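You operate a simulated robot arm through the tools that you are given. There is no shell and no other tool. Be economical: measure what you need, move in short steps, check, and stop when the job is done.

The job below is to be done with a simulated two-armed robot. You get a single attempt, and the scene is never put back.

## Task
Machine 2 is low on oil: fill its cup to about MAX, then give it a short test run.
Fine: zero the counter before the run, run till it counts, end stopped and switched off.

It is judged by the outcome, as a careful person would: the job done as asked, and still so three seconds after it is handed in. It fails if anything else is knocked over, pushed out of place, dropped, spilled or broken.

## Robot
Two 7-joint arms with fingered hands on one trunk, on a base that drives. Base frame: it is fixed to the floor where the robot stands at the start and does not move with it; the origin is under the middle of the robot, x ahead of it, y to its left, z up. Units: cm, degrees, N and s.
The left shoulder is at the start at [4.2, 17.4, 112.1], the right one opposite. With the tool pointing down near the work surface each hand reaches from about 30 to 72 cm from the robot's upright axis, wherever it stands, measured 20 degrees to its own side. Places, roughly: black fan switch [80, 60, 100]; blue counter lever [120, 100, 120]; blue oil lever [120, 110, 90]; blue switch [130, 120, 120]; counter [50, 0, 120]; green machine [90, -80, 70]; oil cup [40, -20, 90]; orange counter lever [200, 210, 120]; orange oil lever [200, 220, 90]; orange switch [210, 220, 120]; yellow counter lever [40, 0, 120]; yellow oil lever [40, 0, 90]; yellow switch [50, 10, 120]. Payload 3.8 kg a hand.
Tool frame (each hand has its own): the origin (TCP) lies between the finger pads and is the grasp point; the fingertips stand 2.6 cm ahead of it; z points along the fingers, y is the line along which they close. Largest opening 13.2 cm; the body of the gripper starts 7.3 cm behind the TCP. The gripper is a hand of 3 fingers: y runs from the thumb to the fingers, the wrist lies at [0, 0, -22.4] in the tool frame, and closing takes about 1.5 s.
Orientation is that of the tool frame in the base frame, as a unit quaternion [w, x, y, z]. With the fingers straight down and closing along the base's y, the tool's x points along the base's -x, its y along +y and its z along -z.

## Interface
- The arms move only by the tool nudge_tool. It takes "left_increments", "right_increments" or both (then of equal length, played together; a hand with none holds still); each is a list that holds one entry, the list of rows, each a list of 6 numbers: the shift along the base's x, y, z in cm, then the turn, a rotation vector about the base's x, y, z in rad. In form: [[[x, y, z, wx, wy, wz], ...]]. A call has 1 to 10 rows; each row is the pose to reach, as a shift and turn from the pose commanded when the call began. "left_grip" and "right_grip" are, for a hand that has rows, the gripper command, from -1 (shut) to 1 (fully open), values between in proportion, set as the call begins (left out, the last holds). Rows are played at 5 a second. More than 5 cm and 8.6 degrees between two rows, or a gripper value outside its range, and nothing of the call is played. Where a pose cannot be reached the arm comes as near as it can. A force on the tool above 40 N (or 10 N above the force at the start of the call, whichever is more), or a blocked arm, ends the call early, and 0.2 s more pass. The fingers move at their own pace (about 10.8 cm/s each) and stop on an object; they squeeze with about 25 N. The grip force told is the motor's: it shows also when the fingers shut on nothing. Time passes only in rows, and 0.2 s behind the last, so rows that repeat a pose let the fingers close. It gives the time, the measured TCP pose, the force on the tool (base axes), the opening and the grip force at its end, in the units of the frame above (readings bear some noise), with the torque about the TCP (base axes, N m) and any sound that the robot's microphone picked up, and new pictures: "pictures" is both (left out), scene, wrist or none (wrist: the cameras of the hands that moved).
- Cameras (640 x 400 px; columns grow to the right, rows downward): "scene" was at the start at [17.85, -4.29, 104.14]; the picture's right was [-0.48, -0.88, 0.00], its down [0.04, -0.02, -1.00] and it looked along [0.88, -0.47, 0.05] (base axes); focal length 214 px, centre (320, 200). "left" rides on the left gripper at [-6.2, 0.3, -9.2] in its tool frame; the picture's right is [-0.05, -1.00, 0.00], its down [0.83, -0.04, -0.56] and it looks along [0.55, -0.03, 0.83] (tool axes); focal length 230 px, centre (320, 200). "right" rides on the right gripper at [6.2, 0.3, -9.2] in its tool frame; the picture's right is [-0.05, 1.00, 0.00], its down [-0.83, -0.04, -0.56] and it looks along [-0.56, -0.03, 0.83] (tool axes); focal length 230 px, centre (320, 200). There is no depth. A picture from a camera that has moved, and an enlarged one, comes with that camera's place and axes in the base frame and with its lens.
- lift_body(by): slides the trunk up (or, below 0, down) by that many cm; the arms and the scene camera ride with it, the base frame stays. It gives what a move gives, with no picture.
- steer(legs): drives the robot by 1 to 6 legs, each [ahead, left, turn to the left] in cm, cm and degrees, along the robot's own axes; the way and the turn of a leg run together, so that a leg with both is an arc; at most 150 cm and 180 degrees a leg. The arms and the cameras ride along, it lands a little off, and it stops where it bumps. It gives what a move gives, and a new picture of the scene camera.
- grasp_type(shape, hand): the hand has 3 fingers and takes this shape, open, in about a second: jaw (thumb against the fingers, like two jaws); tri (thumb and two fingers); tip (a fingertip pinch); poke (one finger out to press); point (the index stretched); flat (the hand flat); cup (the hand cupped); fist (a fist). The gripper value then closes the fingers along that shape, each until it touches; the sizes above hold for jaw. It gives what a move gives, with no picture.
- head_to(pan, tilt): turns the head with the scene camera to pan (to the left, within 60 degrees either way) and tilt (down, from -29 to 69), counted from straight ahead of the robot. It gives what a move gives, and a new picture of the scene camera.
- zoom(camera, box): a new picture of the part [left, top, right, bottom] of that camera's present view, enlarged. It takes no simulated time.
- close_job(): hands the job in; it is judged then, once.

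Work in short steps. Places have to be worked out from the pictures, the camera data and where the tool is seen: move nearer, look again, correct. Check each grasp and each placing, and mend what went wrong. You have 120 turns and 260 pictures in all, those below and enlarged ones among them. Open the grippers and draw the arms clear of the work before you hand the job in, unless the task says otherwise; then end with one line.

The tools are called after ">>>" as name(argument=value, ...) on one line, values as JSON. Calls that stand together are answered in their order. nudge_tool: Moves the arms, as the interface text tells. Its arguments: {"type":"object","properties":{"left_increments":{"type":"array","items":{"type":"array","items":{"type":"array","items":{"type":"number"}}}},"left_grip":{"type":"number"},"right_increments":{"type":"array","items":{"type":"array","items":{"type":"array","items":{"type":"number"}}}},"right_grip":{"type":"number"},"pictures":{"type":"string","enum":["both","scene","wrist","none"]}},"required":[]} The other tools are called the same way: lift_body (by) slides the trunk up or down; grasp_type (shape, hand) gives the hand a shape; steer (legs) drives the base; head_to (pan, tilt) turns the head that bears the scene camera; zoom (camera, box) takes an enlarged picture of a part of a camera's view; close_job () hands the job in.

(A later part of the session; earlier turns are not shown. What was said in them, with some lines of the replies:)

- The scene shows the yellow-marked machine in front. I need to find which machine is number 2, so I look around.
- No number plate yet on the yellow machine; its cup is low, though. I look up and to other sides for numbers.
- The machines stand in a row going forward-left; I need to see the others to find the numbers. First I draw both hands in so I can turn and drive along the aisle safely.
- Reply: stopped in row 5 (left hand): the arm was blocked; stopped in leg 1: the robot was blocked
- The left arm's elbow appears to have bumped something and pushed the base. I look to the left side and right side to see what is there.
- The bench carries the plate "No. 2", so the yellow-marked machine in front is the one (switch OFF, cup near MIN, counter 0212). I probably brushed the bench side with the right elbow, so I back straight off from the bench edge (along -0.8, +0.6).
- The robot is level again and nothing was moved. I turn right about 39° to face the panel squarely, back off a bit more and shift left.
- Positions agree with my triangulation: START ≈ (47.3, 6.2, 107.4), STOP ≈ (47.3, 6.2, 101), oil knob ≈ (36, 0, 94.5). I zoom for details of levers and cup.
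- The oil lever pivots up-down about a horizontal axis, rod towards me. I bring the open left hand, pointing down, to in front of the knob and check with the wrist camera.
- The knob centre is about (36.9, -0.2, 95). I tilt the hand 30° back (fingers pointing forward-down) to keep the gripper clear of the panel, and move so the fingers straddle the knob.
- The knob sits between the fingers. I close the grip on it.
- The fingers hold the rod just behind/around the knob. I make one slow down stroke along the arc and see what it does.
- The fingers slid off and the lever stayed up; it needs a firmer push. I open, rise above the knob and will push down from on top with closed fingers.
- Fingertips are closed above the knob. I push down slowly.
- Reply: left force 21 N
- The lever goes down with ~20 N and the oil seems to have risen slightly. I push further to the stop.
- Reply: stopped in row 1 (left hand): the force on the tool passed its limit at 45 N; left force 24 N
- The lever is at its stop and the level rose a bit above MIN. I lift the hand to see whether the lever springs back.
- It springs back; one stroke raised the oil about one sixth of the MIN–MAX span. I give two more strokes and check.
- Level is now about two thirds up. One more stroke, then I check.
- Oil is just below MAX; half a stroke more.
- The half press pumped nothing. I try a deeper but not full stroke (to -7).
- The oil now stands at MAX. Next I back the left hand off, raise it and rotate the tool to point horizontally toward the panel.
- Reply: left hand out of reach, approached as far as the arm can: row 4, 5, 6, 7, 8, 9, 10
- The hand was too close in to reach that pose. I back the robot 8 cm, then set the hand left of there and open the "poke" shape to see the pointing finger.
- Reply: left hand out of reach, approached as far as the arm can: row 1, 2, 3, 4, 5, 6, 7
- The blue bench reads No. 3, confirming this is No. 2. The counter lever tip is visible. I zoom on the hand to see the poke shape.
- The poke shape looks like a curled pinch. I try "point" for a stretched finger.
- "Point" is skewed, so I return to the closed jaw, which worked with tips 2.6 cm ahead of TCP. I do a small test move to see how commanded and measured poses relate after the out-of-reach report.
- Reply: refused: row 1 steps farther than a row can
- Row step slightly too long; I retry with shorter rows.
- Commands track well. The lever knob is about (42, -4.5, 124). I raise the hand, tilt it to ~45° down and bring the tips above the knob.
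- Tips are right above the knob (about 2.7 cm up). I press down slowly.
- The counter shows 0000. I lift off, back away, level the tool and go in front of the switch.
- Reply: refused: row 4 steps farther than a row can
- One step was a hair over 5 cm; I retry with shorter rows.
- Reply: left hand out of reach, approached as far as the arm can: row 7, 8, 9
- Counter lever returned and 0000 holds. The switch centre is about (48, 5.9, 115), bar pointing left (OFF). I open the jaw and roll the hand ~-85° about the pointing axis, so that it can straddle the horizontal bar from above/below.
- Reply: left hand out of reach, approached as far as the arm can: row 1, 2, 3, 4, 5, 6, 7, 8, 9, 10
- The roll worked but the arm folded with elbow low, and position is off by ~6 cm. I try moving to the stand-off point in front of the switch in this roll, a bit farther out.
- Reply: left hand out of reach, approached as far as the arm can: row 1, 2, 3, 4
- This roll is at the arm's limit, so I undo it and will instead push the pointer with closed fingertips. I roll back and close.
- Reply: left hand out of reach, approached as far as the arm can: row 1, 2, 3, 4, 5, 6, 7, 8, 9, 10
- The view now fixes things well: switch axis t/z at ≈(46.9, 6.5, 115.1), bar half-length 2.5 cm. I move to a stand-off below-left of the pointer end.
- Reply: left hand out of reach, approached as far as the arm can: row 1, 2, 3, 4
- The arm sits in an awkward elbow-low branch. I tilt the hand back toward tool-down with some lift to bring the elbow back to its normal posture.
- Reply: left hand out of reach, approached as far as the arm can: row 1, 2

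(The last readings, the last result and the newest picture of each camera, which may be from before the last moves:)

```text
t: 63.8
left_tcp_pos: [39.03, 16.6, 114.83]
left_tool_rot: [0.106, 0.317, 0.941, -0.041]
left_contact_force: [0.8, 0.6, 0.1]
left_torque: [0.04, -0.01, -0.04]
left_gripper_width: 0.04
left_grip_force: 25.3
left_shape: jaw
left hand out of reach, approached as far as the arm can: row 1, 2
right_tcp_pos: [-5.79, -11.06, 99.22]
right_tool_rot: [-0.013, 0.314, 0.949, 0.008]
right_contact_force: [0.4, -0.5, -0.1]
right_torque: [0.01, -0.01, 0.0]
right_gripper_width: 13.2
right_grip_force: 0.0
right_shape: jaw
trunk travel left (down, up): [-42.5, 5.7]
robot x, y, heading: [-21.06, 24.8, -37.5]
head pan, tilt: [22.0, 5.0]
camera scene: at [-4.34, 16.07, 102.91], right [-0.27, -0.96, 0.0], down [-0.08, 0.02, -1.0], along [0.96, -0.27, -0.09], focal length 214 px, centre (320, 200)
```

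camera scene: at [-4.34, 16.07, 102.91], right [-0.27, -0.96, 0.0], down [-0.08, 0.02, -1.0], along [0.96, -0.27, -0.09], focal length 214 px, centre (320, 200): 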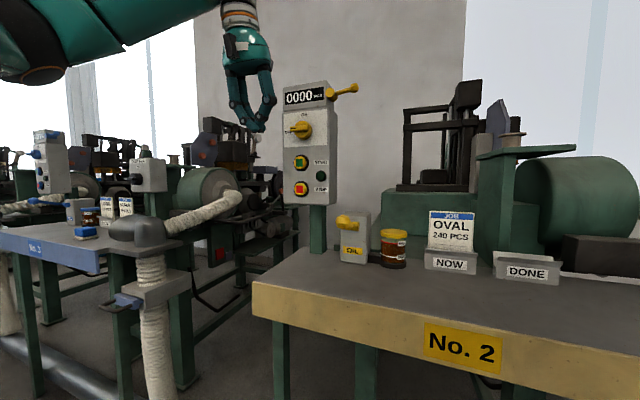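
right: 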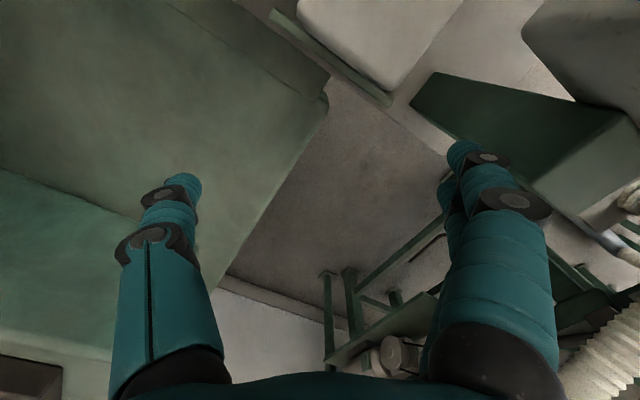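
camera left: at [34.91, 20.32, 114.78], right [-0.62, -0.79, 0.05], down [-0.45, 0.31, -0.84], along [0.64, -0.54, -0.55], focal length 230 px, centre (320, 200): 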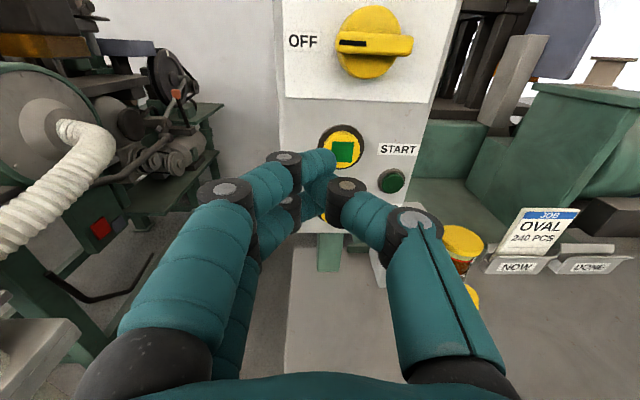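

Back in the normal posture. Since the bar is symmetric I'll turn it clockwise by pushing its right end down from above with a 45° tilted hand. I go to above the right end.

>>> nudge_tool(left_increments=[[[-0.4, -2, 2, -0.085, -0.115, 0], [-0.8, -4, 4, -0.17, -0.23, 0], [-1.2, -6.2, 6.2, -0.255, -0.345, 0], [-1.2, -6.2, 6.5, -0.34, -0.46, 0], [2, -8.5, 6.5, -0.34, -0.46, 0], [4.2, -10.2, 6, -0.34, -0.46, 0], [4.2, -10.2, 5.5, -0.34, -0.46, 0]]])

>>> zoom(camera="scene", box=[250, 70, 378, 150])

```text
t: 65.4
left_tcp_pos: [43.35, 6.46, 120.31]
left_tool_rot: [0.37, 0.296, 0.872, -0.125]
left_contact_force: [-0.6, -0.5, 0.0]
left_torque: [0.03, 0.0, -0.03]
left_gripper_width: 0.01
left_grip_force: 24.6
left_shape: jaw
right_tcp_pos: [-5.75, -10.98, 99.12]
right_tool_rot: [-0.013, 0.313, 0.95, 0.008]
right_contact_force: [0.2, 0.4, 0.0]
right_torque: [0.0, 0.03, -0.01]
right_gripper_width: 13.17
right_grip_force: 0.1
right_shape: jaw
trunk travel left (down, up): [-42.5, 5.7]
robot x, y, heading: [-21.11, 25.0, -37.1]
head pan, tilt: [22.0, 5.0]
camera scene: at [-4.34, 16.1, 102.92], right [-0.27, -0.96, 0.0], down [-0.08, 0.02, -1.0], along [0.96, -0.27, -0.09], focal length 214 px, centre (320, 200)
camera left: at [41.57, 8.08, 131.09], right [-0.58, -0.81, 0.04], down [-0.8, 0.56, -0.21], along [0.15, -0.15, -0.98], focal length 230 px, centre (320, 200)
```

scene: 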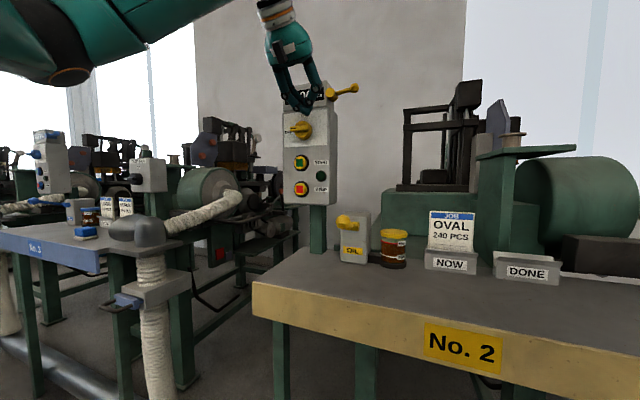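
left: 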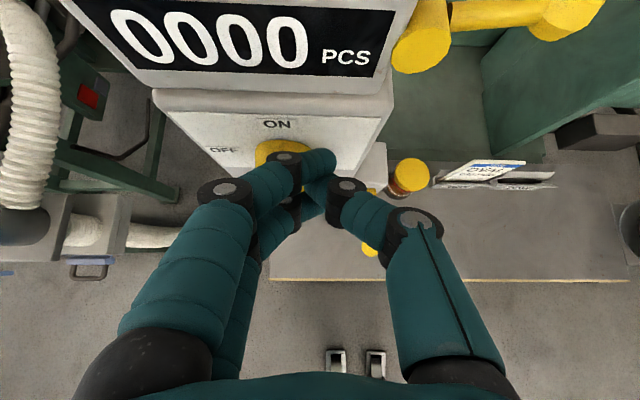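

```text
5.00 times, centred on (314, 110) of scene
camera zoom: at [-4.34, 16.1, 102.92], right [-0.27, -0.96, 0.0], down [-0.08, 0.02, -1.0], along [0.96, -0.27, -0.09], focal length 1072 px, centre (350, 650)
```

zoom: 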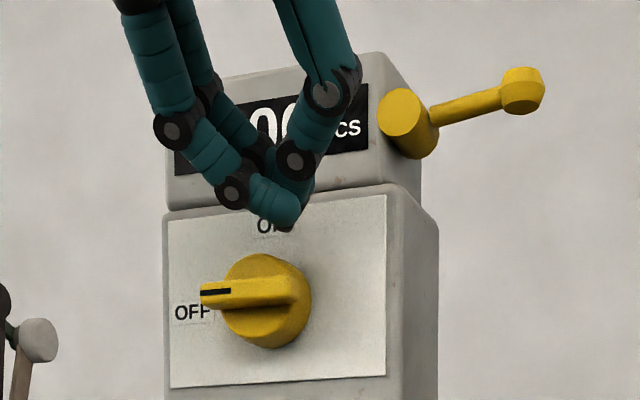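

Tips are above the bar's right end. I advance 1.3 cm, then push down and sweep left along the arc.

>>> nudge_tool(left_increments=[[[0.86, -1.02, 0, 0, 0, 0], [0.86, -1.02, -1.5, 0, 0, 0], [0.86, -1.02, -2.6, 0, 0, 0], [0.86, -1.02, -3.4, 0, 0, 0], [0.92, -0.94, -4.2, 0, 0, 0], [1.1, -0.7, -4.9, 0, 0, 0], [1.34, -0.38, -5.4, 0, 0, 0], [1.52, -0.14, -5.4, 0, 0, 0]]])

>>> zoom(camera="scene", box=[250, 70, 378, 150])

```text
t: 67.2
left_tcp_pos: [44.17, 5.91, 115.31]
left_tool_rot: [0.371, 0.299, 0.87, -0.128]
left_contact_force: [-20.9, -5.9, 10.2]
left_torque: [0.13, -0.19, 0.02]
left_gripper_width: 0.0
left_grip_force: 24.7
left_shape: jaw
right_tcp_pos: [-6.08, -11.14, 99.3]
right_tool_rot: [-0.011, 0.314, 0.949, 0.007]
right_contact_force: [0.0, 0.4, 0.1]
right_torque: [0.03, -0.01, 0.04]
right_gripper_width: 13.22
right_grip_force: 0.1
right_shape: jaw
trunk travel left (down, up): [-42.5, 5.7]
robot x, y, heading: [-20.8, 24.82, -37.6]
head pan, tilt: [22.0, 5.0]
camera scene: at [-4.67, 16.01, 102.98], right [-0.27, -0.96, 0.0], down [-0.08, 0.02, -1.0], along [0.96, -0.27, -0.08], focal length 214 px, centre (320, 200)
camera left: at [42.49, 7.72, 126.07], right [-0.59, -0.81, 0.04], down [-0.8, 0.57, -0.22], along [0.15, -0.16, -0.98], focal length 230 px, centre (320, 200)
```

scene: 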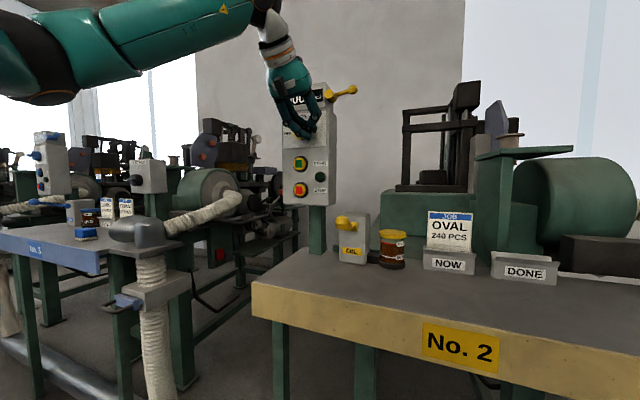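
left: 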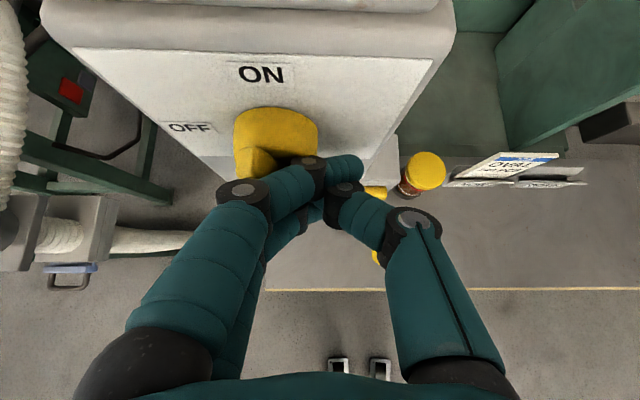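

```text
5.00 times, centred on (314, 110) of scene
camera zoom: at [-4.67, 16.01, 102.98], right [-0.27, -0.96, 0.0], down [-0.08, 0.02, -1.0], along [0.96, -0.27, -0.08], focal length 1072 px, centre (350, 650)
```

zoom: 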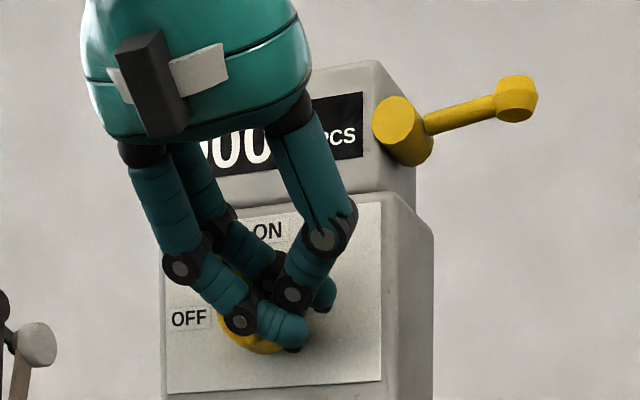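

There's a 20 N push against the panel, so the tips probably ride on the knob front. I back off 5 cm and look.

>>> nudge_tool(left_increments=[[[-1.6, 1.2, 0, 0, 0, 0], [-4, 3, 0.5, 0, 0, 0], [-6, 4.5, 3, 0, 0, 0], [-6, 4.5, 3, 0, 0, 0]]])

>>> zoom(camera="scene", box=[250, 70, 378, 150])

```text
t: 68.2
left_tcp_pos: [38.72, 10.75, 117.96]
left_tool_rot: [0.369, 0.295, 0.872, -0.125]
left_contact_force: [-0.1, 0.4, -0.1]
left_torque: [-0.04, 0.01, -0.02]
left_gripper_width: 0.01
left_grip_force: 25.0
left_shape: jaw
right_tcp_pos: [-5.72, -11.03, 99.09]
right_tool_rot: [-0.013, 0.313, 0.949, 0.008]
right_contact_force: [-0.1, -0.6, 0.4]
right_torque: [0.0, -0.01, 0.0]
right_gripper_width: 13.21
right_grip_force: 0.0
right_shape: jaw
trunk travel left (down, up): [-42.5, 5.7]
robot x, y, heading: [-20.84, 24.63, -37.5]
head pan, tilt: [22.0, 5.0]
camera scene: at [-4.31, 16.08, 102.91], right [-0.27, -0.96, 0.0], down [-0.08, 0.02, -1.0], along [0.96, -0.27, -0.09], focal length 214 px, centre (320, 200)
camera left: at [37.14, 12.39, 128.69], right [-0.58, -0.82, 0.04], down [-0.8, 0.56, -0.21], along [0.15, -0.15, -0.98], focal length 230 px, centre (320, 200)
```

scene: 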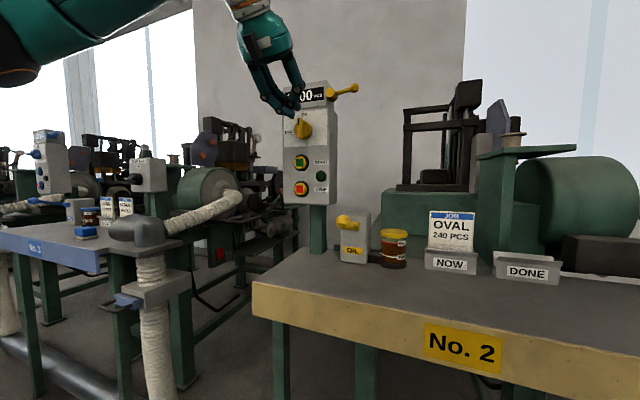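
left: 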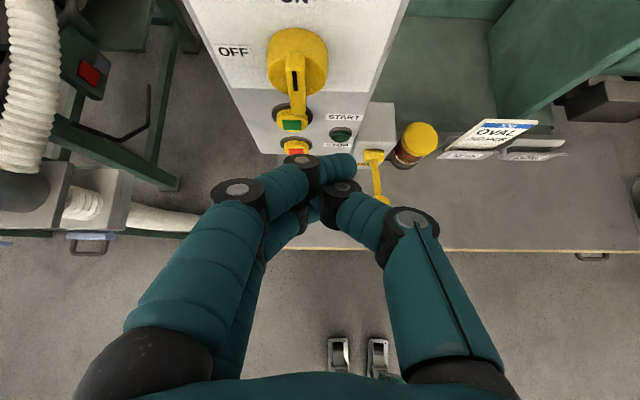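

```text
5.00 times, centred on (314, 110) of scene
camera zoom: at [-4.31, 16.08, 102.91], right [-0.27, -0.96, 0.0], down [-0.08, 0.02, -1.0], along [0.96, -0.27, -0.09], focal length 1072 px, centre (350, 650)
```

zoom: 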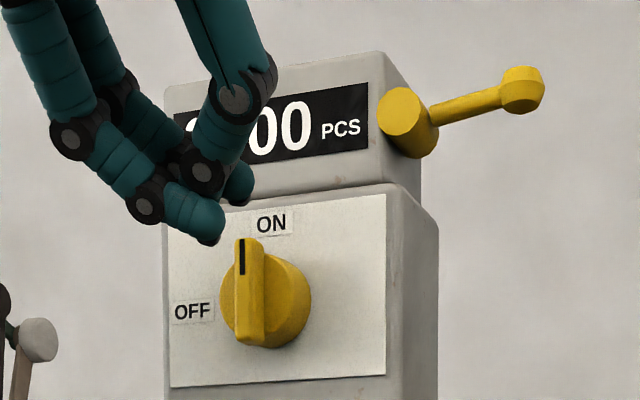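

The switch now points to ON. Next I go in front of START (≈(48.6, 6.5, 107.5)), tips about 3 cm short.

>>> nudge_tool(left_increments=[[[0.6, 0.6, -3, 0, 0, 0], [1.2, 1.2, -6, 0, 0, 0], [1.9, 1.8, -8.7, 0, 0, 0], [4, 0.2, -8.7, 0, 0, 0], [6.1, -1.35, -8.7, 0, 0, 0], [6.1, -1.35, -8.7, 0, 0, 0]]])

>>> zoom(camera="scene", box=[250, 110, 378, 190])

```text
t: 69.6
left_tcp_pos: [44.86, 9.53, 109.17]
left_tool_rot: [0.37, 0.296, 0.872, -0.126]
left_contact_force: [-1.0, -0.7, -1.3]
left_torque: [-0.01, -0.03, -0.03]
left_gripper_width: 0.02
left_grip_force: 25.9
left_shape: jaw
right_tcp_pos: [-5.76, -11.04, 99.12]
right_tool_rot: [-0.013, 0.314, 0.949, 0.008]
right_contact_force: [0.2, 0.2, -0.1]
right_torque: [-0.02, 0.02, 0.0]
right_gripper_width: 13.2
right_grip_force: 0.0
right_shape: jaw
trunk travel left (down, up): [-42.5, 5.7]
robot x, y, heading: [-21.05, 24.78, -37.5]
head pan, tilt: [22.0, 5.0]
camera scene: at [-4.35, 16.1, 102.92], right [-0.27, -0.96, 0.0], down [-0.08, 0.02, -1.0], along [0.96, -0.27, -0.09], focal length 214 px, centre (320, 200)
camera left: at [43.15, 11.23, 120.02], right [-0.58, -0.81, 0.04], down [-0.8, 0.56, -0.21], along [0.15, -0.15, -0.98], focal length 230 px, centre (320, 200)
```

scene: 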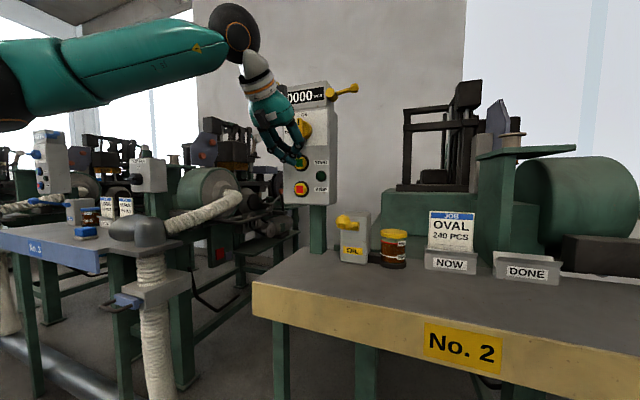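
left: 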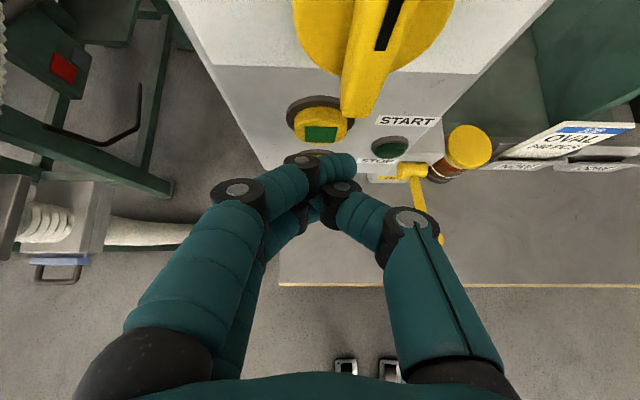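

```text
5.00 times, centred on (314, 150) of scene
camera zoom: at [-4.35, 16.1, 102.92], right [-0.27, -0.96, 0.0], down [-0.08, 0.02, -1.0], along [0.96, -0.27, -0.09], focal length 1072 px, centre (350, 450)
```

zoom: 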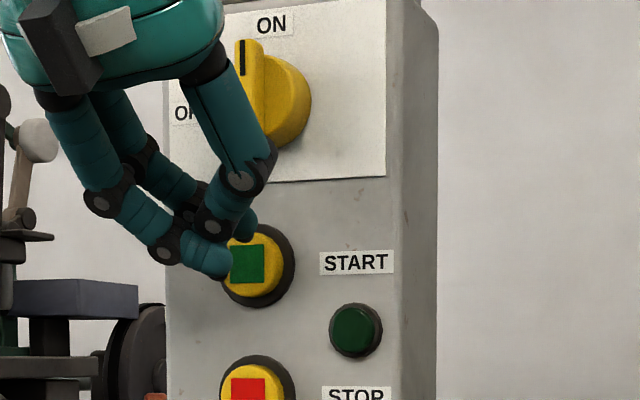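

Tips are ~3 cm before START. I press forward in small steps, watching force.

>>> nudge_tool(left_increments=[[[0.62, -0.84, 0, 0, 0, 0], [1.42, -1.44, 0, 0, 0, 0], [1.9, -1.8, 0, 0, 0, 0], [2.3, -2.1, 0, 0, 0, 0], [2.62, -2.34, 0, 0, 0, 0]]])

>>> zoom(camera="scene", box=[250, 110, 378, 190])

```text
t: 70.8
left_tcp_pos: [46.89, 7.35, 109.09]
left_tool_rot: [0.368, 0.296, 0.872, -0.124]
left_contact_force: [-28.4, 19.8, -3.1]
left_torque: [0.29, 0.25, -0.23]
left_gripper_width: 0.0
left_grip_force: 24.8
left_shape: jaw
right_tcp_pos: [-5.96, -10.81, 99.2]
right_tool_rot: [-0.012, 0.314, 0.949, 0.008]
right_contact_force: [-0.8, -0.1, 0.1]
right_torque: [0.0, 0.01, 0.01]
right_gripper_width: 13.17
right_grip_force: 0.1
right_shape: jaw
trunk travel left (down, up): [-42.5, 5.7]
robot x, y, heading: [-21.34, 24.84, -37.3]
head pan, tilt: [22.0, 5.0]
heard: click
camera scene: at [-4.65, 16.34, 102.98], right [-0.27, -0.96, 0.0], down [-0.08, 0.02, -1.0], along [0.96, -0.26, -0.08], focal length 214 px, centre (320, 200)
camera left: at [45.32, 9.08, 119.97], right [-0.58, -0.81, 0.04], down [-0.8, 0.56, -0.21], along [0.15, -0.15, -0.98], focal length 230 px, centre (320, 200)
```

scene: 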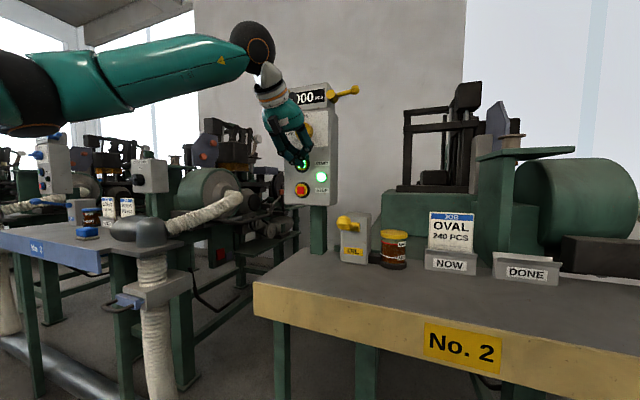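
left: 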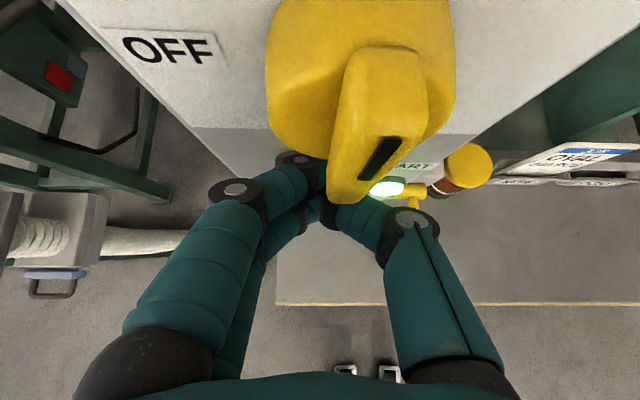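

```text
5.00 times, centred on (314, 150) of scene
camera zoom: at [-4.65, 16.34, 102.98], right [-0.27, -0.96, 0.0], down [-0.08, 0.02, -1.0], along [0.96, -0.26, -0.08], focal length 1072 px, centre (350, 450)
```

zoom: 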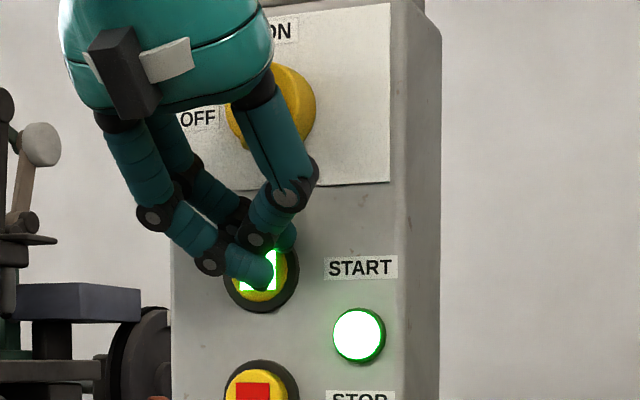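

The lamp lit: the machine runs. I retract and move in front of STOP, then check the counter.

>>> nudge_tool(left_increments=[[[-1.6, 1.2, 0, 0, 0, 0], [-3.2, 2.4, 0, 0, 0, 0], [-3.4, 2.6, -3.2, 0, 0, 0], [-3.2, 2.4, -6.4, 0, 0, 0]]], pictures="wrist")

>>> zoom(camera="scene", box=[240, 80, 400, 210])

```text
t: 71.8
left_tcp_pos: [44.51, 9.25, 102.77]
left_tool_rot: [0.37, 0.296, 0.871, -0.127]
left_contact_force: [-0.7, 0.0, 0.0]
left_torque: [0.03, 0.0, 0.02]
left_gripper_width: 0.0
left_grip_force: 25.0
left_shape: jaw
right_tcp_pos: [-5.79, -11.12, 99.16]
right_tool_rot: [-0.013, 0.312, 0.95, 0.008]
right_contact_force: [0.3, -0.7, 0.0]
right_torque: [0.0, 0.01, 0.0]
right_gripper_width: 13.22
right_grip_force: 0.1
right_shape: jaw
trunk travel left (down, up): [-42.5, 5.7]
robot x, y, heading: [-20.94, 24.73, -37.4]
head pan, tilt: [22.0, 5.0]
camera left: at [42.75, 11.03, 113.62], right [-0.58, -0.81, 0.04], down [-0.8, 0.56, -0.21], along [0.15, -0.15, -0.98], focal length 230 px, centre (320, 200)
```

left: 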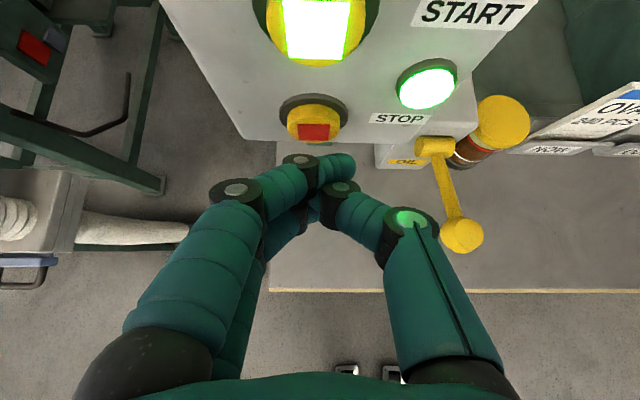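

```text
3.08 times, centred on (320, 145) of scene
camera zoom: at [-4.33, 16.09, 102.91], right [-0.27, -0.96, 0.0], down [-0.08, 0.02, -1.0], along [0.96, -0.27, -0.09], focal length 660 px, centre (320, 369)
```

zoom: 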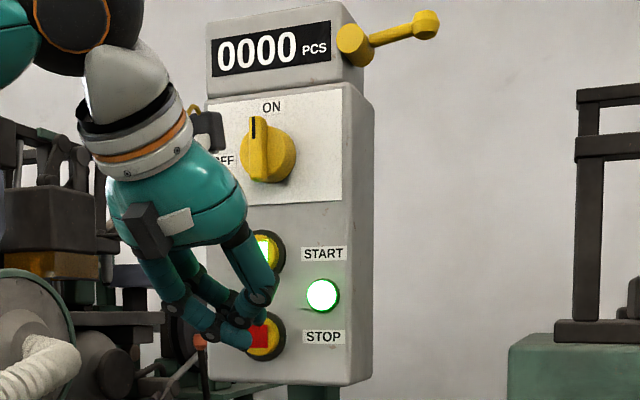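

Still 0000; hand is in front of STOP. I wait about a second and check again.

>>> nudge_tool(left_increments=[[[0, 0, 0, 0, 0, 0], [0, 0, 0, 0, 0, 0], [0, 0, 0, 0, 0, 0], [0, 0, 0, 0, 0, 0], [0, 0, 0, 0, 0, 0]]], pictures="none")

>>> zoom(camera="scene", box=[240, 80, 400, 210])

```text
t: 73.0
left_tcp_pos: [44.35, 9.33, 102.84]
left_tool_rot: [0.37, 0.296, 0.871, -0.127]
left_contact_force: [-0.3, 0.2, 0.4]
left_torque: [0.0, -0.02, 0.03]
left_gripper_width: 0.02
left_grip_force: 24.6
left_shape: jaw
right_tcp_pos: [-5.85, -11.16, 99.22]
right_tool_rot: [-0.013, 0.314, 0.949, 0.009]
right_contact_force: [-1.0, 0.6, -0.1]
right_torque: [0.0, -0.01, 0.02]
right_gripper_width: 13.21
right_grip_force: 0.0
right_shape: jaw
trunk travel left (down, up): [-42.5, 5.7]
robot x, y, heading: [-21.31, 24.75, -37.5]
head pan, tilt: [22.0, 5.0]
```

```text
3.08 times, centred on (320, 145) of scene
camera zoom: at [-4.34, 16.08, 102.92], right [-0.27, -0.96, 0.0], down [-0.08, 0.02, -1.0], along [0.96, -0.27, -0.09], focal length 660 px, centre (320, 369)
```

zoom: 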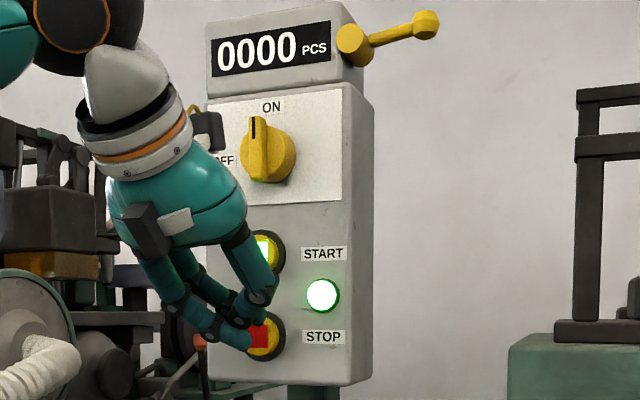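

Lamp on, not yet counted. I wait 2 s more.

>>> nudge_tool(left_increments=[[[0, 0, 0, 0, 0, 0], [0, 0, 0, 0, 0, 0], [0, 0, 0, 0, 0, 0], [0, 0, 0, 0, 0, 0], [0, 0, 0, 0, 0, 0], [0, 0, 0, 0, 0, 0], [0, 0, 0, 0, 0, 0], [0, 0, 0, 0, 0, 0]]], pictures="none")

>>> zoom(camera="scene", box=[240, 80, 400, 210])

```text
t: 74.8
left_tcp_pos: [44.43, 9.23, 102.85]
left_tool_rot: [0.369, 0.296, 0.872, -0.125]
left_contact_force: [-0.9, -0.2, 0.7]
left_torque: [-0.01, 0.01, 0.01]
left_gripper_width: 0.01
left_grip_force: 25.3
left_shape: jaw
right_tcp_pos: [-5.64, -11.16, 99.22]
right_tool_rot: [-0.013, 0.313, 0.949, 0.009]
right_contact_force: [0.5, -1.0, 0.3]
right_torque: [0.0, 0.02, 0.03]
right_gripper_width: 13.22
right_grip_force: 0.0
right_shape: jaw
trunk travel left (down, up): [-42.5, 5.7]
robot x, y, heading: [-20.96, 25.05, -37.4]
head pan, tilt: [22.0, 5.0]
```

```text
3.08 times, centred on (320, 145) of scene
camera zoom: at [-4.34, 16.08, 102.92], right [-0.27, -0.96, 0.0], down [-0.08, 0.02, -1.0], along [0.96, -0.27, -0.09], focal length 660 px, centre (320, 369)
```

zoom: 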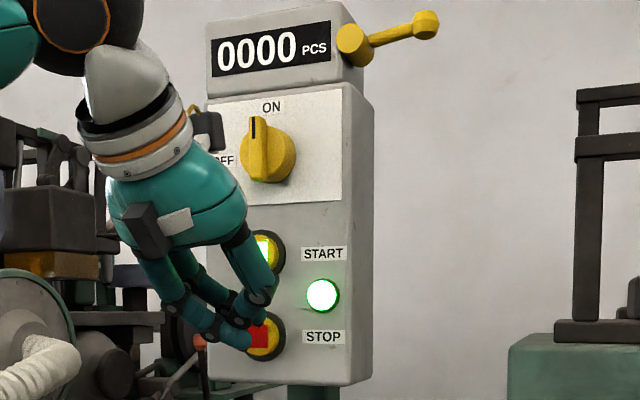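

Still 0000; I keep waiting beside STOP.

>>> nudge_tool(left_increments=[[[0, 0, 0, 0, 0, 0], [0, 0, 0, 0, 0, 0], [0, 0, 0, 0, 0, 0], [0, 0, 0, 0, 0, 0], [0, 0, 0, 0, 0, 0], [0, 0, 0, 0, 0, 0], [0, 0, 0, 0, 0, 0], [0, 0, 0, 0, 0, 0], [0, 0, 0, 0, 0, 0], [0, 0, 0, 0, 0, 0]]], pictures="scene")

>>> zoom(camera="scene", box=[240, 80, 400, 210])

```text
t: 77.0
left_tcp_pos: [44.4, 9.28, 102.75]
left_tool_rot: [0.37, 0.296, 0.872, -0.125]
left_contact_force: [0.0, -0.3, -0.3]
left_torque: [0.0, 0.0, -0.01]
left_gripper_width: 0.03
left_grip_force: 24.8
left_shape: jaw
right_tcp_pos: [-5.79, -11.09, 99.15]
right_tool_rot: [-0.013, 0.313, 0.95, 0.008]
right_contact_force: [-0.1, -0.1, 0.4]
right_torque: [0.02, -0.01, 0.01]
right_gripper_width: 13.2
right_grip_force: 0.0
right_shape: jaw
trunk travel left (down, up): [-42.5, 5.7]
robot x, y, heading: [-21.13, 24.66, -37.3]
head pan, tilt: [22.0, 5.0]
camera scene: at [-4.34, 16.08, 102.92], right [-0.27, -0.96, 0.0], down [-0.08, 0.02, -1.0], along [0.96, -0.27, -0.09], focal length 214 px, centre (320, 200)
```

scene: 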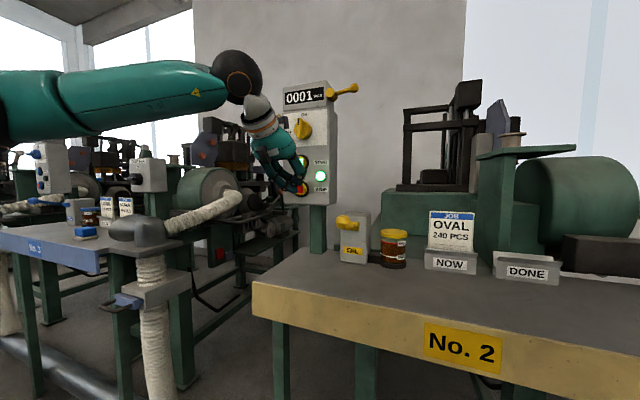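

```text
3.08 times, centred on (320, 145) of scene
camera zoom: at [-4.34, 16.08, 102.92], right [-0.27, -0.96, 0.0], down [-0.08, 0.02, -1.0], along [0.96, -0.27, -0.09], focal length 660 px, centre (320, 369)
```

zoom: 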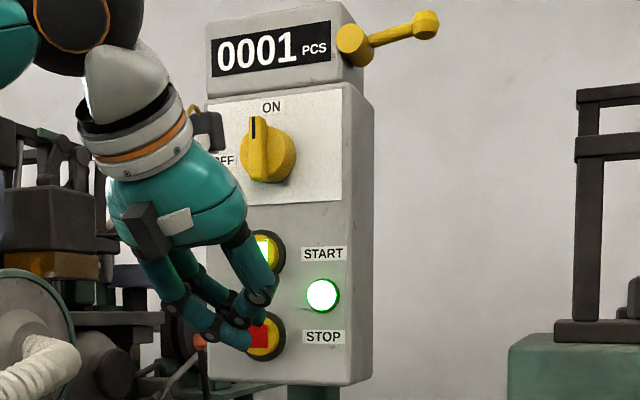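

It has counted 0001. I press STOP.

>>> nudge_tool(left_increments=[[[0.8, -0.9, 0, 0, 0, 0], [1.6, -1.5, 0, 0, 0, 0], [2.2, -1.95, 0, 0, 0, 0], [2.7, -2.3, 0, 0, 0, 0], [3.0, -2.55, 0, 0, 0, 0]]], pictures="none")

>>> zoom(camera="scene", box=[240, 80, 400, 210])

```text
t: 78.2
left_tcp_pos: [46.9, 7.36, 102.69]
left_tool_rot: [0.367, 0.296, 0.873, -0.124]
left_contact_force: [-27.8, 22.9, -2.6]
left_torque: [0.21, 0.23, -0.19]
left_gripper_width: 0.0
left_grip_force: 25.0
left_shape: jaw
right_tcp_pos: [-5.94, -10.81, 99.13]
right_tool_rot: [-0.011, 0.313, 0.95, 0.007]
right_contact_force: [1.2, -0.4, -1.4]
right_torque: [0.0, 0.01, 0.01]
right_gripper_width: 13.2
right_grip_force: 0.0
right_shape: jaw
trunk travel left (down, up): [-42.5, 5.7]
robot x, y, heading: [-20.86, 24.86, -37.4]
head pan, tilt: [22.0, 5.0]
heard: click
```

```text
3.08 times, centred on (320, 145) of scene
camera zoom: at [-4.64, 16.37, 102.98], right [-0.27, -0.96, 0.0], down [-0.08, 0.02, -1.0], along [0.96, -0.26, -0.08], focal length 660 px, centre (320, 369)
```

zoom: 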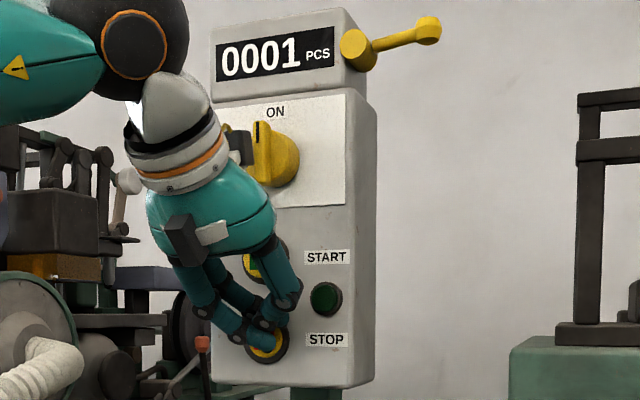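

STOP clicked and the lamp is out; counter 0001. I retract, rise and go to a stand-off right of the switch top.

>>> nudge_tool(left_increments=[[[-3.5, 2.6, 0, 0, 0, 0], [-7.2, 5.4, 0, 0, 0, 0], [-7.5, 5.5, 4.5, 0, 0, 0], [-8, 5.3, 9, 0, 0, 0], [-9, 5, 13.5, 0, 0, 0], [-10, 4.5, 17, 0, 0, 0], [-11, 4, 19, 0, 0, 0], [-11, 4, 19, 0, 0, 0]]], pictures="none")

>>> zoom(camera="scene", box=[240, 80, 400, 210])

```text
t: 80.0
left_tcp_pos: [36.42, 10.84, 121.64]
left_tool_rot: [0.369, 0.296, 0.872, -0.125]
left_contact_force: [0.1, 0.8, -0.6]
left_torque: [-0.02, -0.01, -0.03]
left_gripper_width: 0.0
left_grip_force: 25.0
left_shape: jaw
right_tcp_pos: [-5.71, -10.97, 99.09]
right_tool_rot: [-0.012, 0.314, 0.949, 0.008]
right_contact_force: [-0.1, 0.2, -0.3]
right_torque: [0.03, -0.01, 0.02]
right_gripper_width: 13.2
right_grip_force: 0.0
right_shape: jaw
trunk travel left (down, up): [-42.5, 5.7]
robot x, y, heading: [-20.81, 25.07, -37.5]
head pan, tilt: [22.0, 5.0]
```

```text
3.08 times, centred on (320, 145) of scene
camera zoom: at [-4.32, 16.09, 102.91], right [-0.27, -0.96, 0.0], down [-0.08, 0.02, -1.0], along [0.96, -0.27, -0.09], focal length 660 px, centre (320, 369)
```

zoom: 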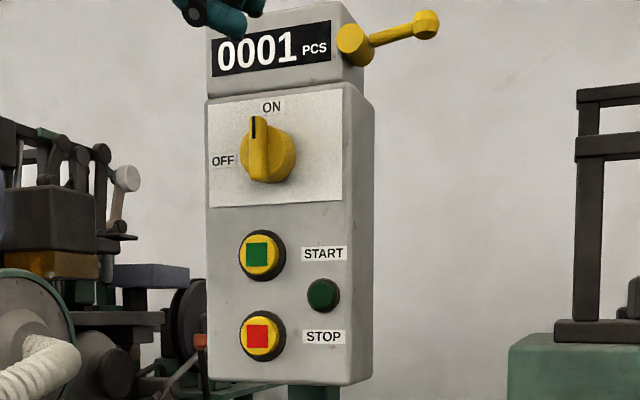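

Stopped, with lamp out. I move in to the right of the pointer's top.

>>> nudge_tool(left_increments=[[[2.2, -2.3, -0.5, 0, 0, 0], [4.6, -4.4, -1, 0, 0, 0], [6.7, -5.95, -1.5, 0, 0, 0], [6.7, -5.95, -2.5, 0, 0, 0], [6.7, -5.95, -2.5, 0, 0, 0]]], pictures="wrist")

>>> zoom(camera="scene", box=[250, 70, 378, 150])

```text
t: 81.2
left_tcp_pos: [43.22, 4.83, 119.2]
left_tool_rot: [0.371, 0.295, 0.872, -0.126]
left_contact_force: [-0.2, -0.2, -0.1]
left_torque: [0.01, 0.0, 0.0]
left_gripper_width: 0.01
left_grip_force: 25.3
left_shape: jaw
right_tcp_pos: [-5.71, -11.04, 99.2]
right_tool_rot: [-0.013, 0.313, 0.95, 0.008]
right_contact_force: [-0.3, -0.4, 0.1]
right_torque: [-0.01, -0.01, -0.01]
right_gripper_width: 13.21
right_grip_force: 0.0
right_shape: jaw
trunk travel left (down, up): [-42.5, 5.7]
robot x, y, heading: [-21.54, 24.73, -37.3]
head pan, tilt: [22.0, 5.0]
camera left: at [41.36, 6.58, 130.09], right [-0.58, -0.81, 0.04], down [-0.8, 0.56, -0.21], along [0.15, -0.15, -0.98], focal length 230 px, centre (320, 200)
```

left: 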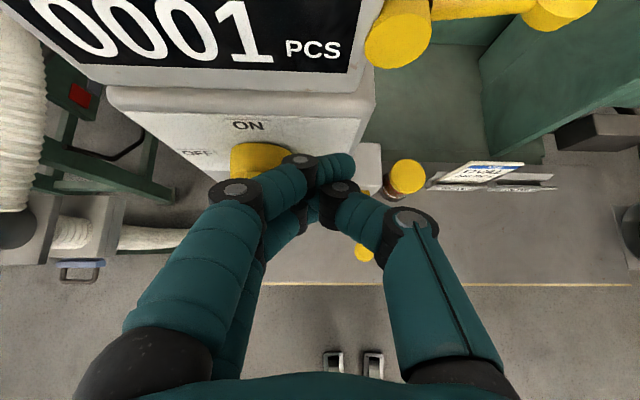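

```text
5.00 times, centred on (314, 110) of scene
camera zoom: at [-4.34, 16.07, 102.92], right [-0.27, -0.96, 0.0], down [-0.08, 0.02, -1.0], along [0.96, -0.27, -0.09], focal length 1072 px, centre (350, 650)
```

zoom: 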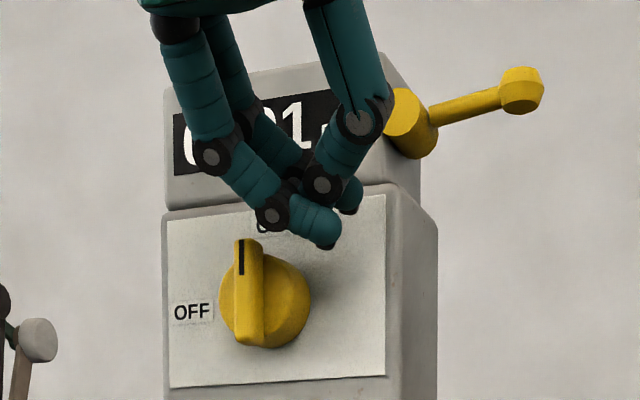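

The tips sit right of the pointer's top. I lower slightly and sweep left/down along the arc to OFF.

>>> nudge_tool(left_increments=[[[-0.2, -0.24, -1.0, 0, 0, 0], [0.6, 0.8, -1.0, 0, 0, 0], [1.2, 1.6, -1.0, 0, 0, 0], [1.8, 2.4, -1.0, 0, 0, 0], [2.4, 3.2, -1.0, 0, 0, 0], [2.9, 3.84, -1.2, 0, 0, 0], [3.2, 4.24, -1.6, 0, 0, 0], [3.2, 4.24, -2.1, 0, 0, 0]]], pictures="wrist")

>>> zoom(camera="scene", box=[250, 70, 378, 150])

```text
t: 83.0
left_tcp_pos: [46.03, 9.31, 117.74]
left_tool_rot: [0.374, 0.295, 0.87, -0.128]
left_contact_force: [-2.9, 3.2, 17.3]
left_torque: [-0.13, -0.05, -0.05]
left_gripper_width: 0.01
left_grip_force: 25.0
left_shape: jaw
right_tcp_pos: [-5.98, -10.96, 99.16]
right_tool_rot: [-0.011, 0.313, 0.95, 0.007]
right_contact_force: [-0.5, 0.2, 0.7]
right_torque: [0.0, 0.0, -0.03]
right_gripper_width: 13.19
right_grip_force: 0.0
right_shape: jaw
trunk travel left (down, up): [-42.5, 5.7]
robot x, y, heading: [-21.2, 24.64, -37.4]
head pan, tilt: [22.0, 5.0]
camera left: at [44.25, 11.13, 128.53], right [-0.58, -0.81, 0.04], down [-0.8, 0.56, -0.22], along [0.16, -0.16, -0.97], focal length 230 px, centre (320, 200)
```

left: 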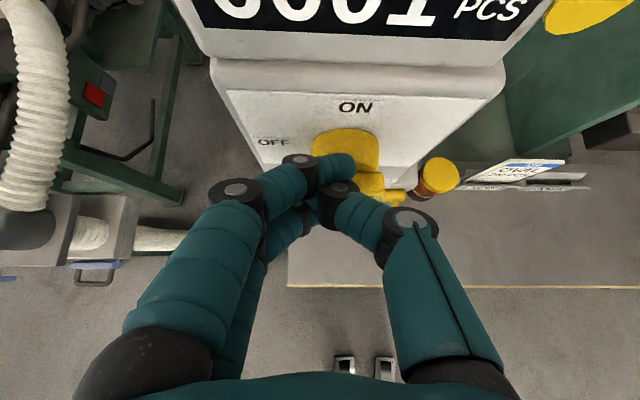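

```text
5.00 times, centred on (314, 110) of scene
camera zoom: at [-4.5, 16.15, 102.99], right [-0.27, -0.96, 0.0], down [-0.08, 0.02, -1.0], along [0.96, -0.27, -0.09], focal length 1072 px, centre (350, 650)
```

zoom: 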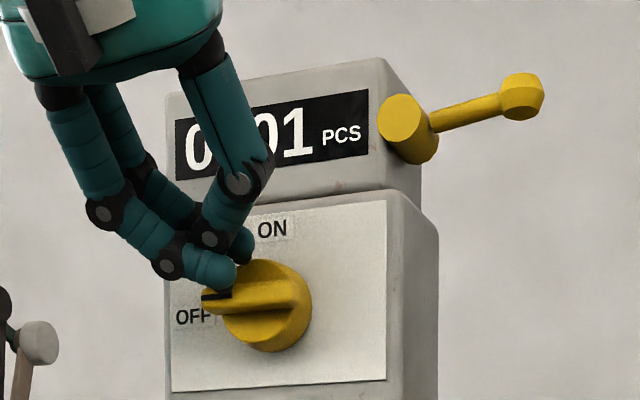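

The pointer is on OFF. I lift off and back the hand clear, then open it.

>>> nudge_tool(left_increments=[[[-0.8, 0.6, 1.5, 0, 0, 0], [-4, 3, 2.5, 0, 0, 0], [-7, 5.2, 3, 0, 0, 0], [-9, 7, 3, 0, 0, 0], [-9, 7, 3, 0, 0, 0]]], pictures="none")

>>> steer(legs=[[-6, 0, 0]])

>>> nudge_tool(left_increments=[[[0, 0, 0, 0, 0, 0], [0, 0, 0, 0, 0, 0], [0, 0, 0, 0, 0, 0], [0, 0, 0, 0, 0, 0], [0, 0, 0, 0, 0, 0]]], left_grip=1, pictures="scene")

>>> zoom(camera="scene", box=[260, 80, 452, 280])

```text
t: 84.2
left_tcp_pos: [37.2, 16.05, 120.22]
left_tool_rot: [0.369, 0.296, 0.872, -0.126]
left_contact_force: [-0.6, 0.9, 0.5]
left_torque: [0.01, -0.01, 0.01]
left_gripper_width: 0.01
left_grip_force: 25.0
left_shape: jaw
right_tcp_pos: [-5.78, -11.22, 99.05]
right_tool_rot: [-0.012, 0.314, 0.949, 0.008]
right_contact_force: [-0.5, -0.1, 0.5]
right_torque: [-0.01, -0.02, -0.01]
right_gripper_width: 13.2
right_grip_force: 0.0
right_shape: jaw
trunk travel left (down, up): [-42.5, 5.7]
robot x, y, heading: [-20.88, 25.1, -37.4]
head pan, tilt: [22.0, 5.0]
```

```text
t: 85.1
left_tcp_pos: [32.49, 19.64, 120.28]
left_tool_rot: [0.37, 0.296, 0.872, -0.126]
left_contact_force: [0.0, 0.3, -0.1]
left_torque: [0.03, -0.02, 0.01]
left_gripper_width: 0.0
left_grip_force: 24.9
left_shape: jaw
right_tcp_pos: [-10.58, -7.47, 99.11]
right_tool_rot: [-0.014, 0.315, 0.949, 0.008]
right_contact_force: [-0.1, 0.1, -1.2]
right_torque: [-0.03, -0.01, 0.05]
right_gripper_width: 13.21
right_grip_force: 0.1
right_shape: jaw
trunk travel left (down, up): [-42.5, 5.7]
robot x, y, heading: [-25.48, 28.64, -37.6]
head pan, tilt: [22.0, 5.0]
camera scene: at [-9.12, 19.73, 102.93], right [-0.27, -0.96, 0.0], down [-0.08, 0.02, -1.0], along [0.96, -0.27, -0.09], focal length 214 px, centre (320, 200)
```

scene: 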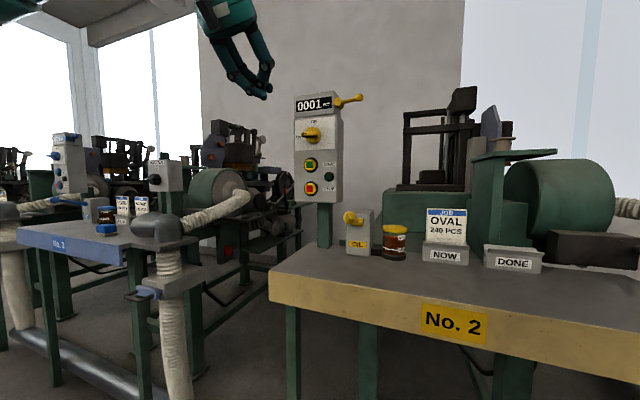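

```text
t: 86.3
left_tcp_pos: [32.56, 19.54, 120.16]
left_tool_rot: [0.37, 0.296, 0.871, -0.127]
left_contact_force: [0.2, 0.6, -1.1]
left_torque: [0.0, 0.01, -0.05]
left_gripper_width: 13.2
left_grip_force: 0.2
left_shape: jaw
right_tcp_pos: [-10.56, -7.43, 99.22]
right_tool_rot: [-0.013, 0.315, 0.949, 0.008]
right_contact_force: [0.3, -0.2, -0.4]
right_torque: [0.01, 0.02, -0.04]
right_gripper_width: 13.18
right_grip_force: 0.0
right_shape: jaw
trunk travel left (down, up): [-42.5, 5.7]
robot x, y, heading: [-25.5, 28.37, -37.7]
head pan, tilt: [22.0, 5.0]
camera scene: at [-9.06, 19.68, 102.91], right [-0.27, -0.96, 0.0], down [-0.08, 0.02, -1.0], along [0.96, -0.27, -0.09], focal length 214 px, centre (320, 200)
```

scene: 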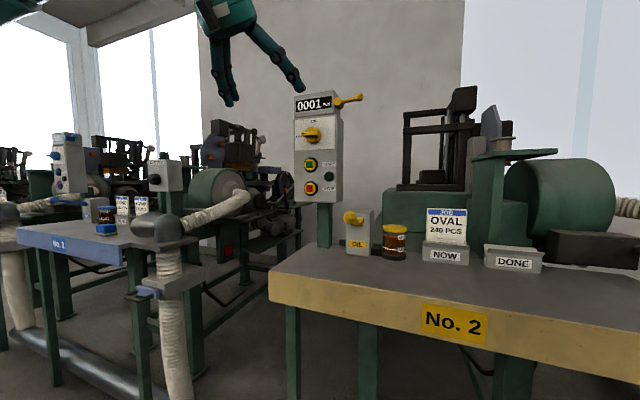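

```text
2.00 times, centred on (356, 180) of scene
camera zoom: at [-9.06, 19.68, 102.91], right [-0.27, -0.96, 0.0], down [-0.08, 0.02, -1.0], along [0.96, -0.27, -0.09], focal length 429 px, centre (248, 240)
```

zoom: 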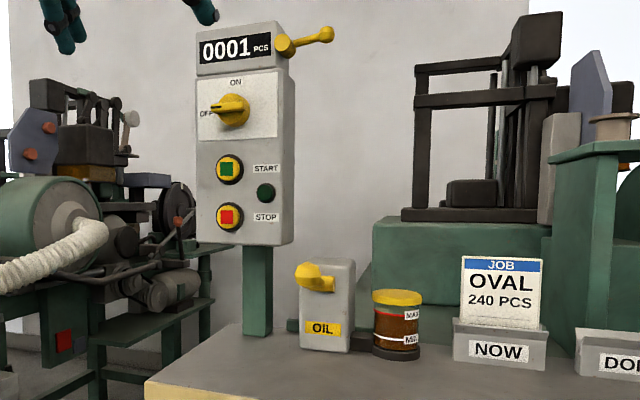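

The state looks right; a close check of switch and oil level.

>>> zoom(camera="scene", box=[284, 90, 364, 140])

>>> zoom(camera="scene", box=[344, 215, 424, 265])

```text
8.00 times, centred on (324, 115) of scene
camera zoom: at [-9.06, 19.68, 102.91], right [-0.27, -0.96, 0.0], down [-0.08, 0.02, -1.0], along [0.96, -0.27, -0.09], focal length 1716 px, centre (288, 880)
```

zoom: 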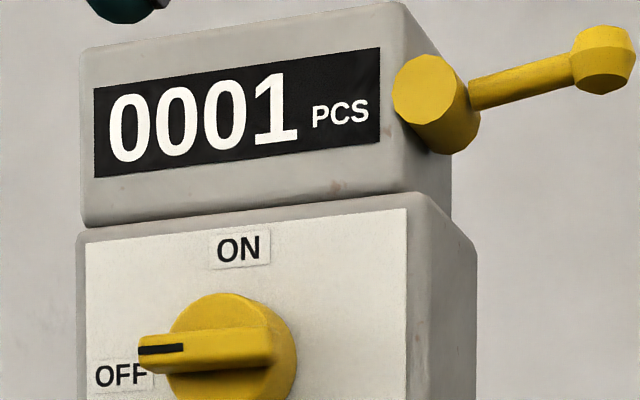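

```text
8.00 times, centred on (384, 240) of scene
camera zoom: at [-9.06, 19.68, 102.91], right [-0.27, -0.96, 0.0], down [-0.08, 0.02, -1.0], along [0.96, -0.27, -0.09], focal length 1716 px, centre (-192, -120)
```

zoom: 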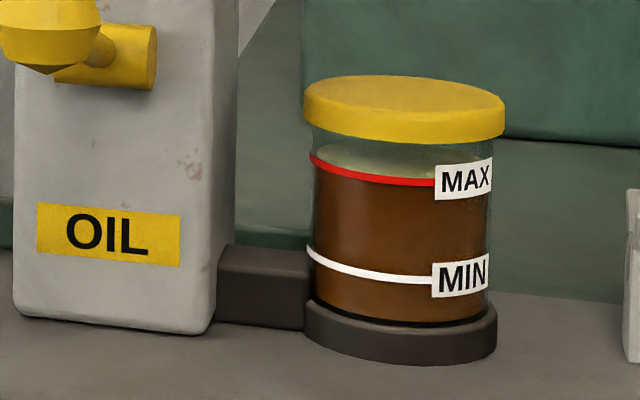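

Oil is at MAX, the counter reads 0001, the machine is stopped and the switch is OFF. The hands are open and clear, so I hand the job in.

>>> close_job()

```text
The job is handed in.
```

Machine 2's oil cup is filled to MAX. I zeroed the counter, ran the machine until it counted 0001, stopped it and switched it off.
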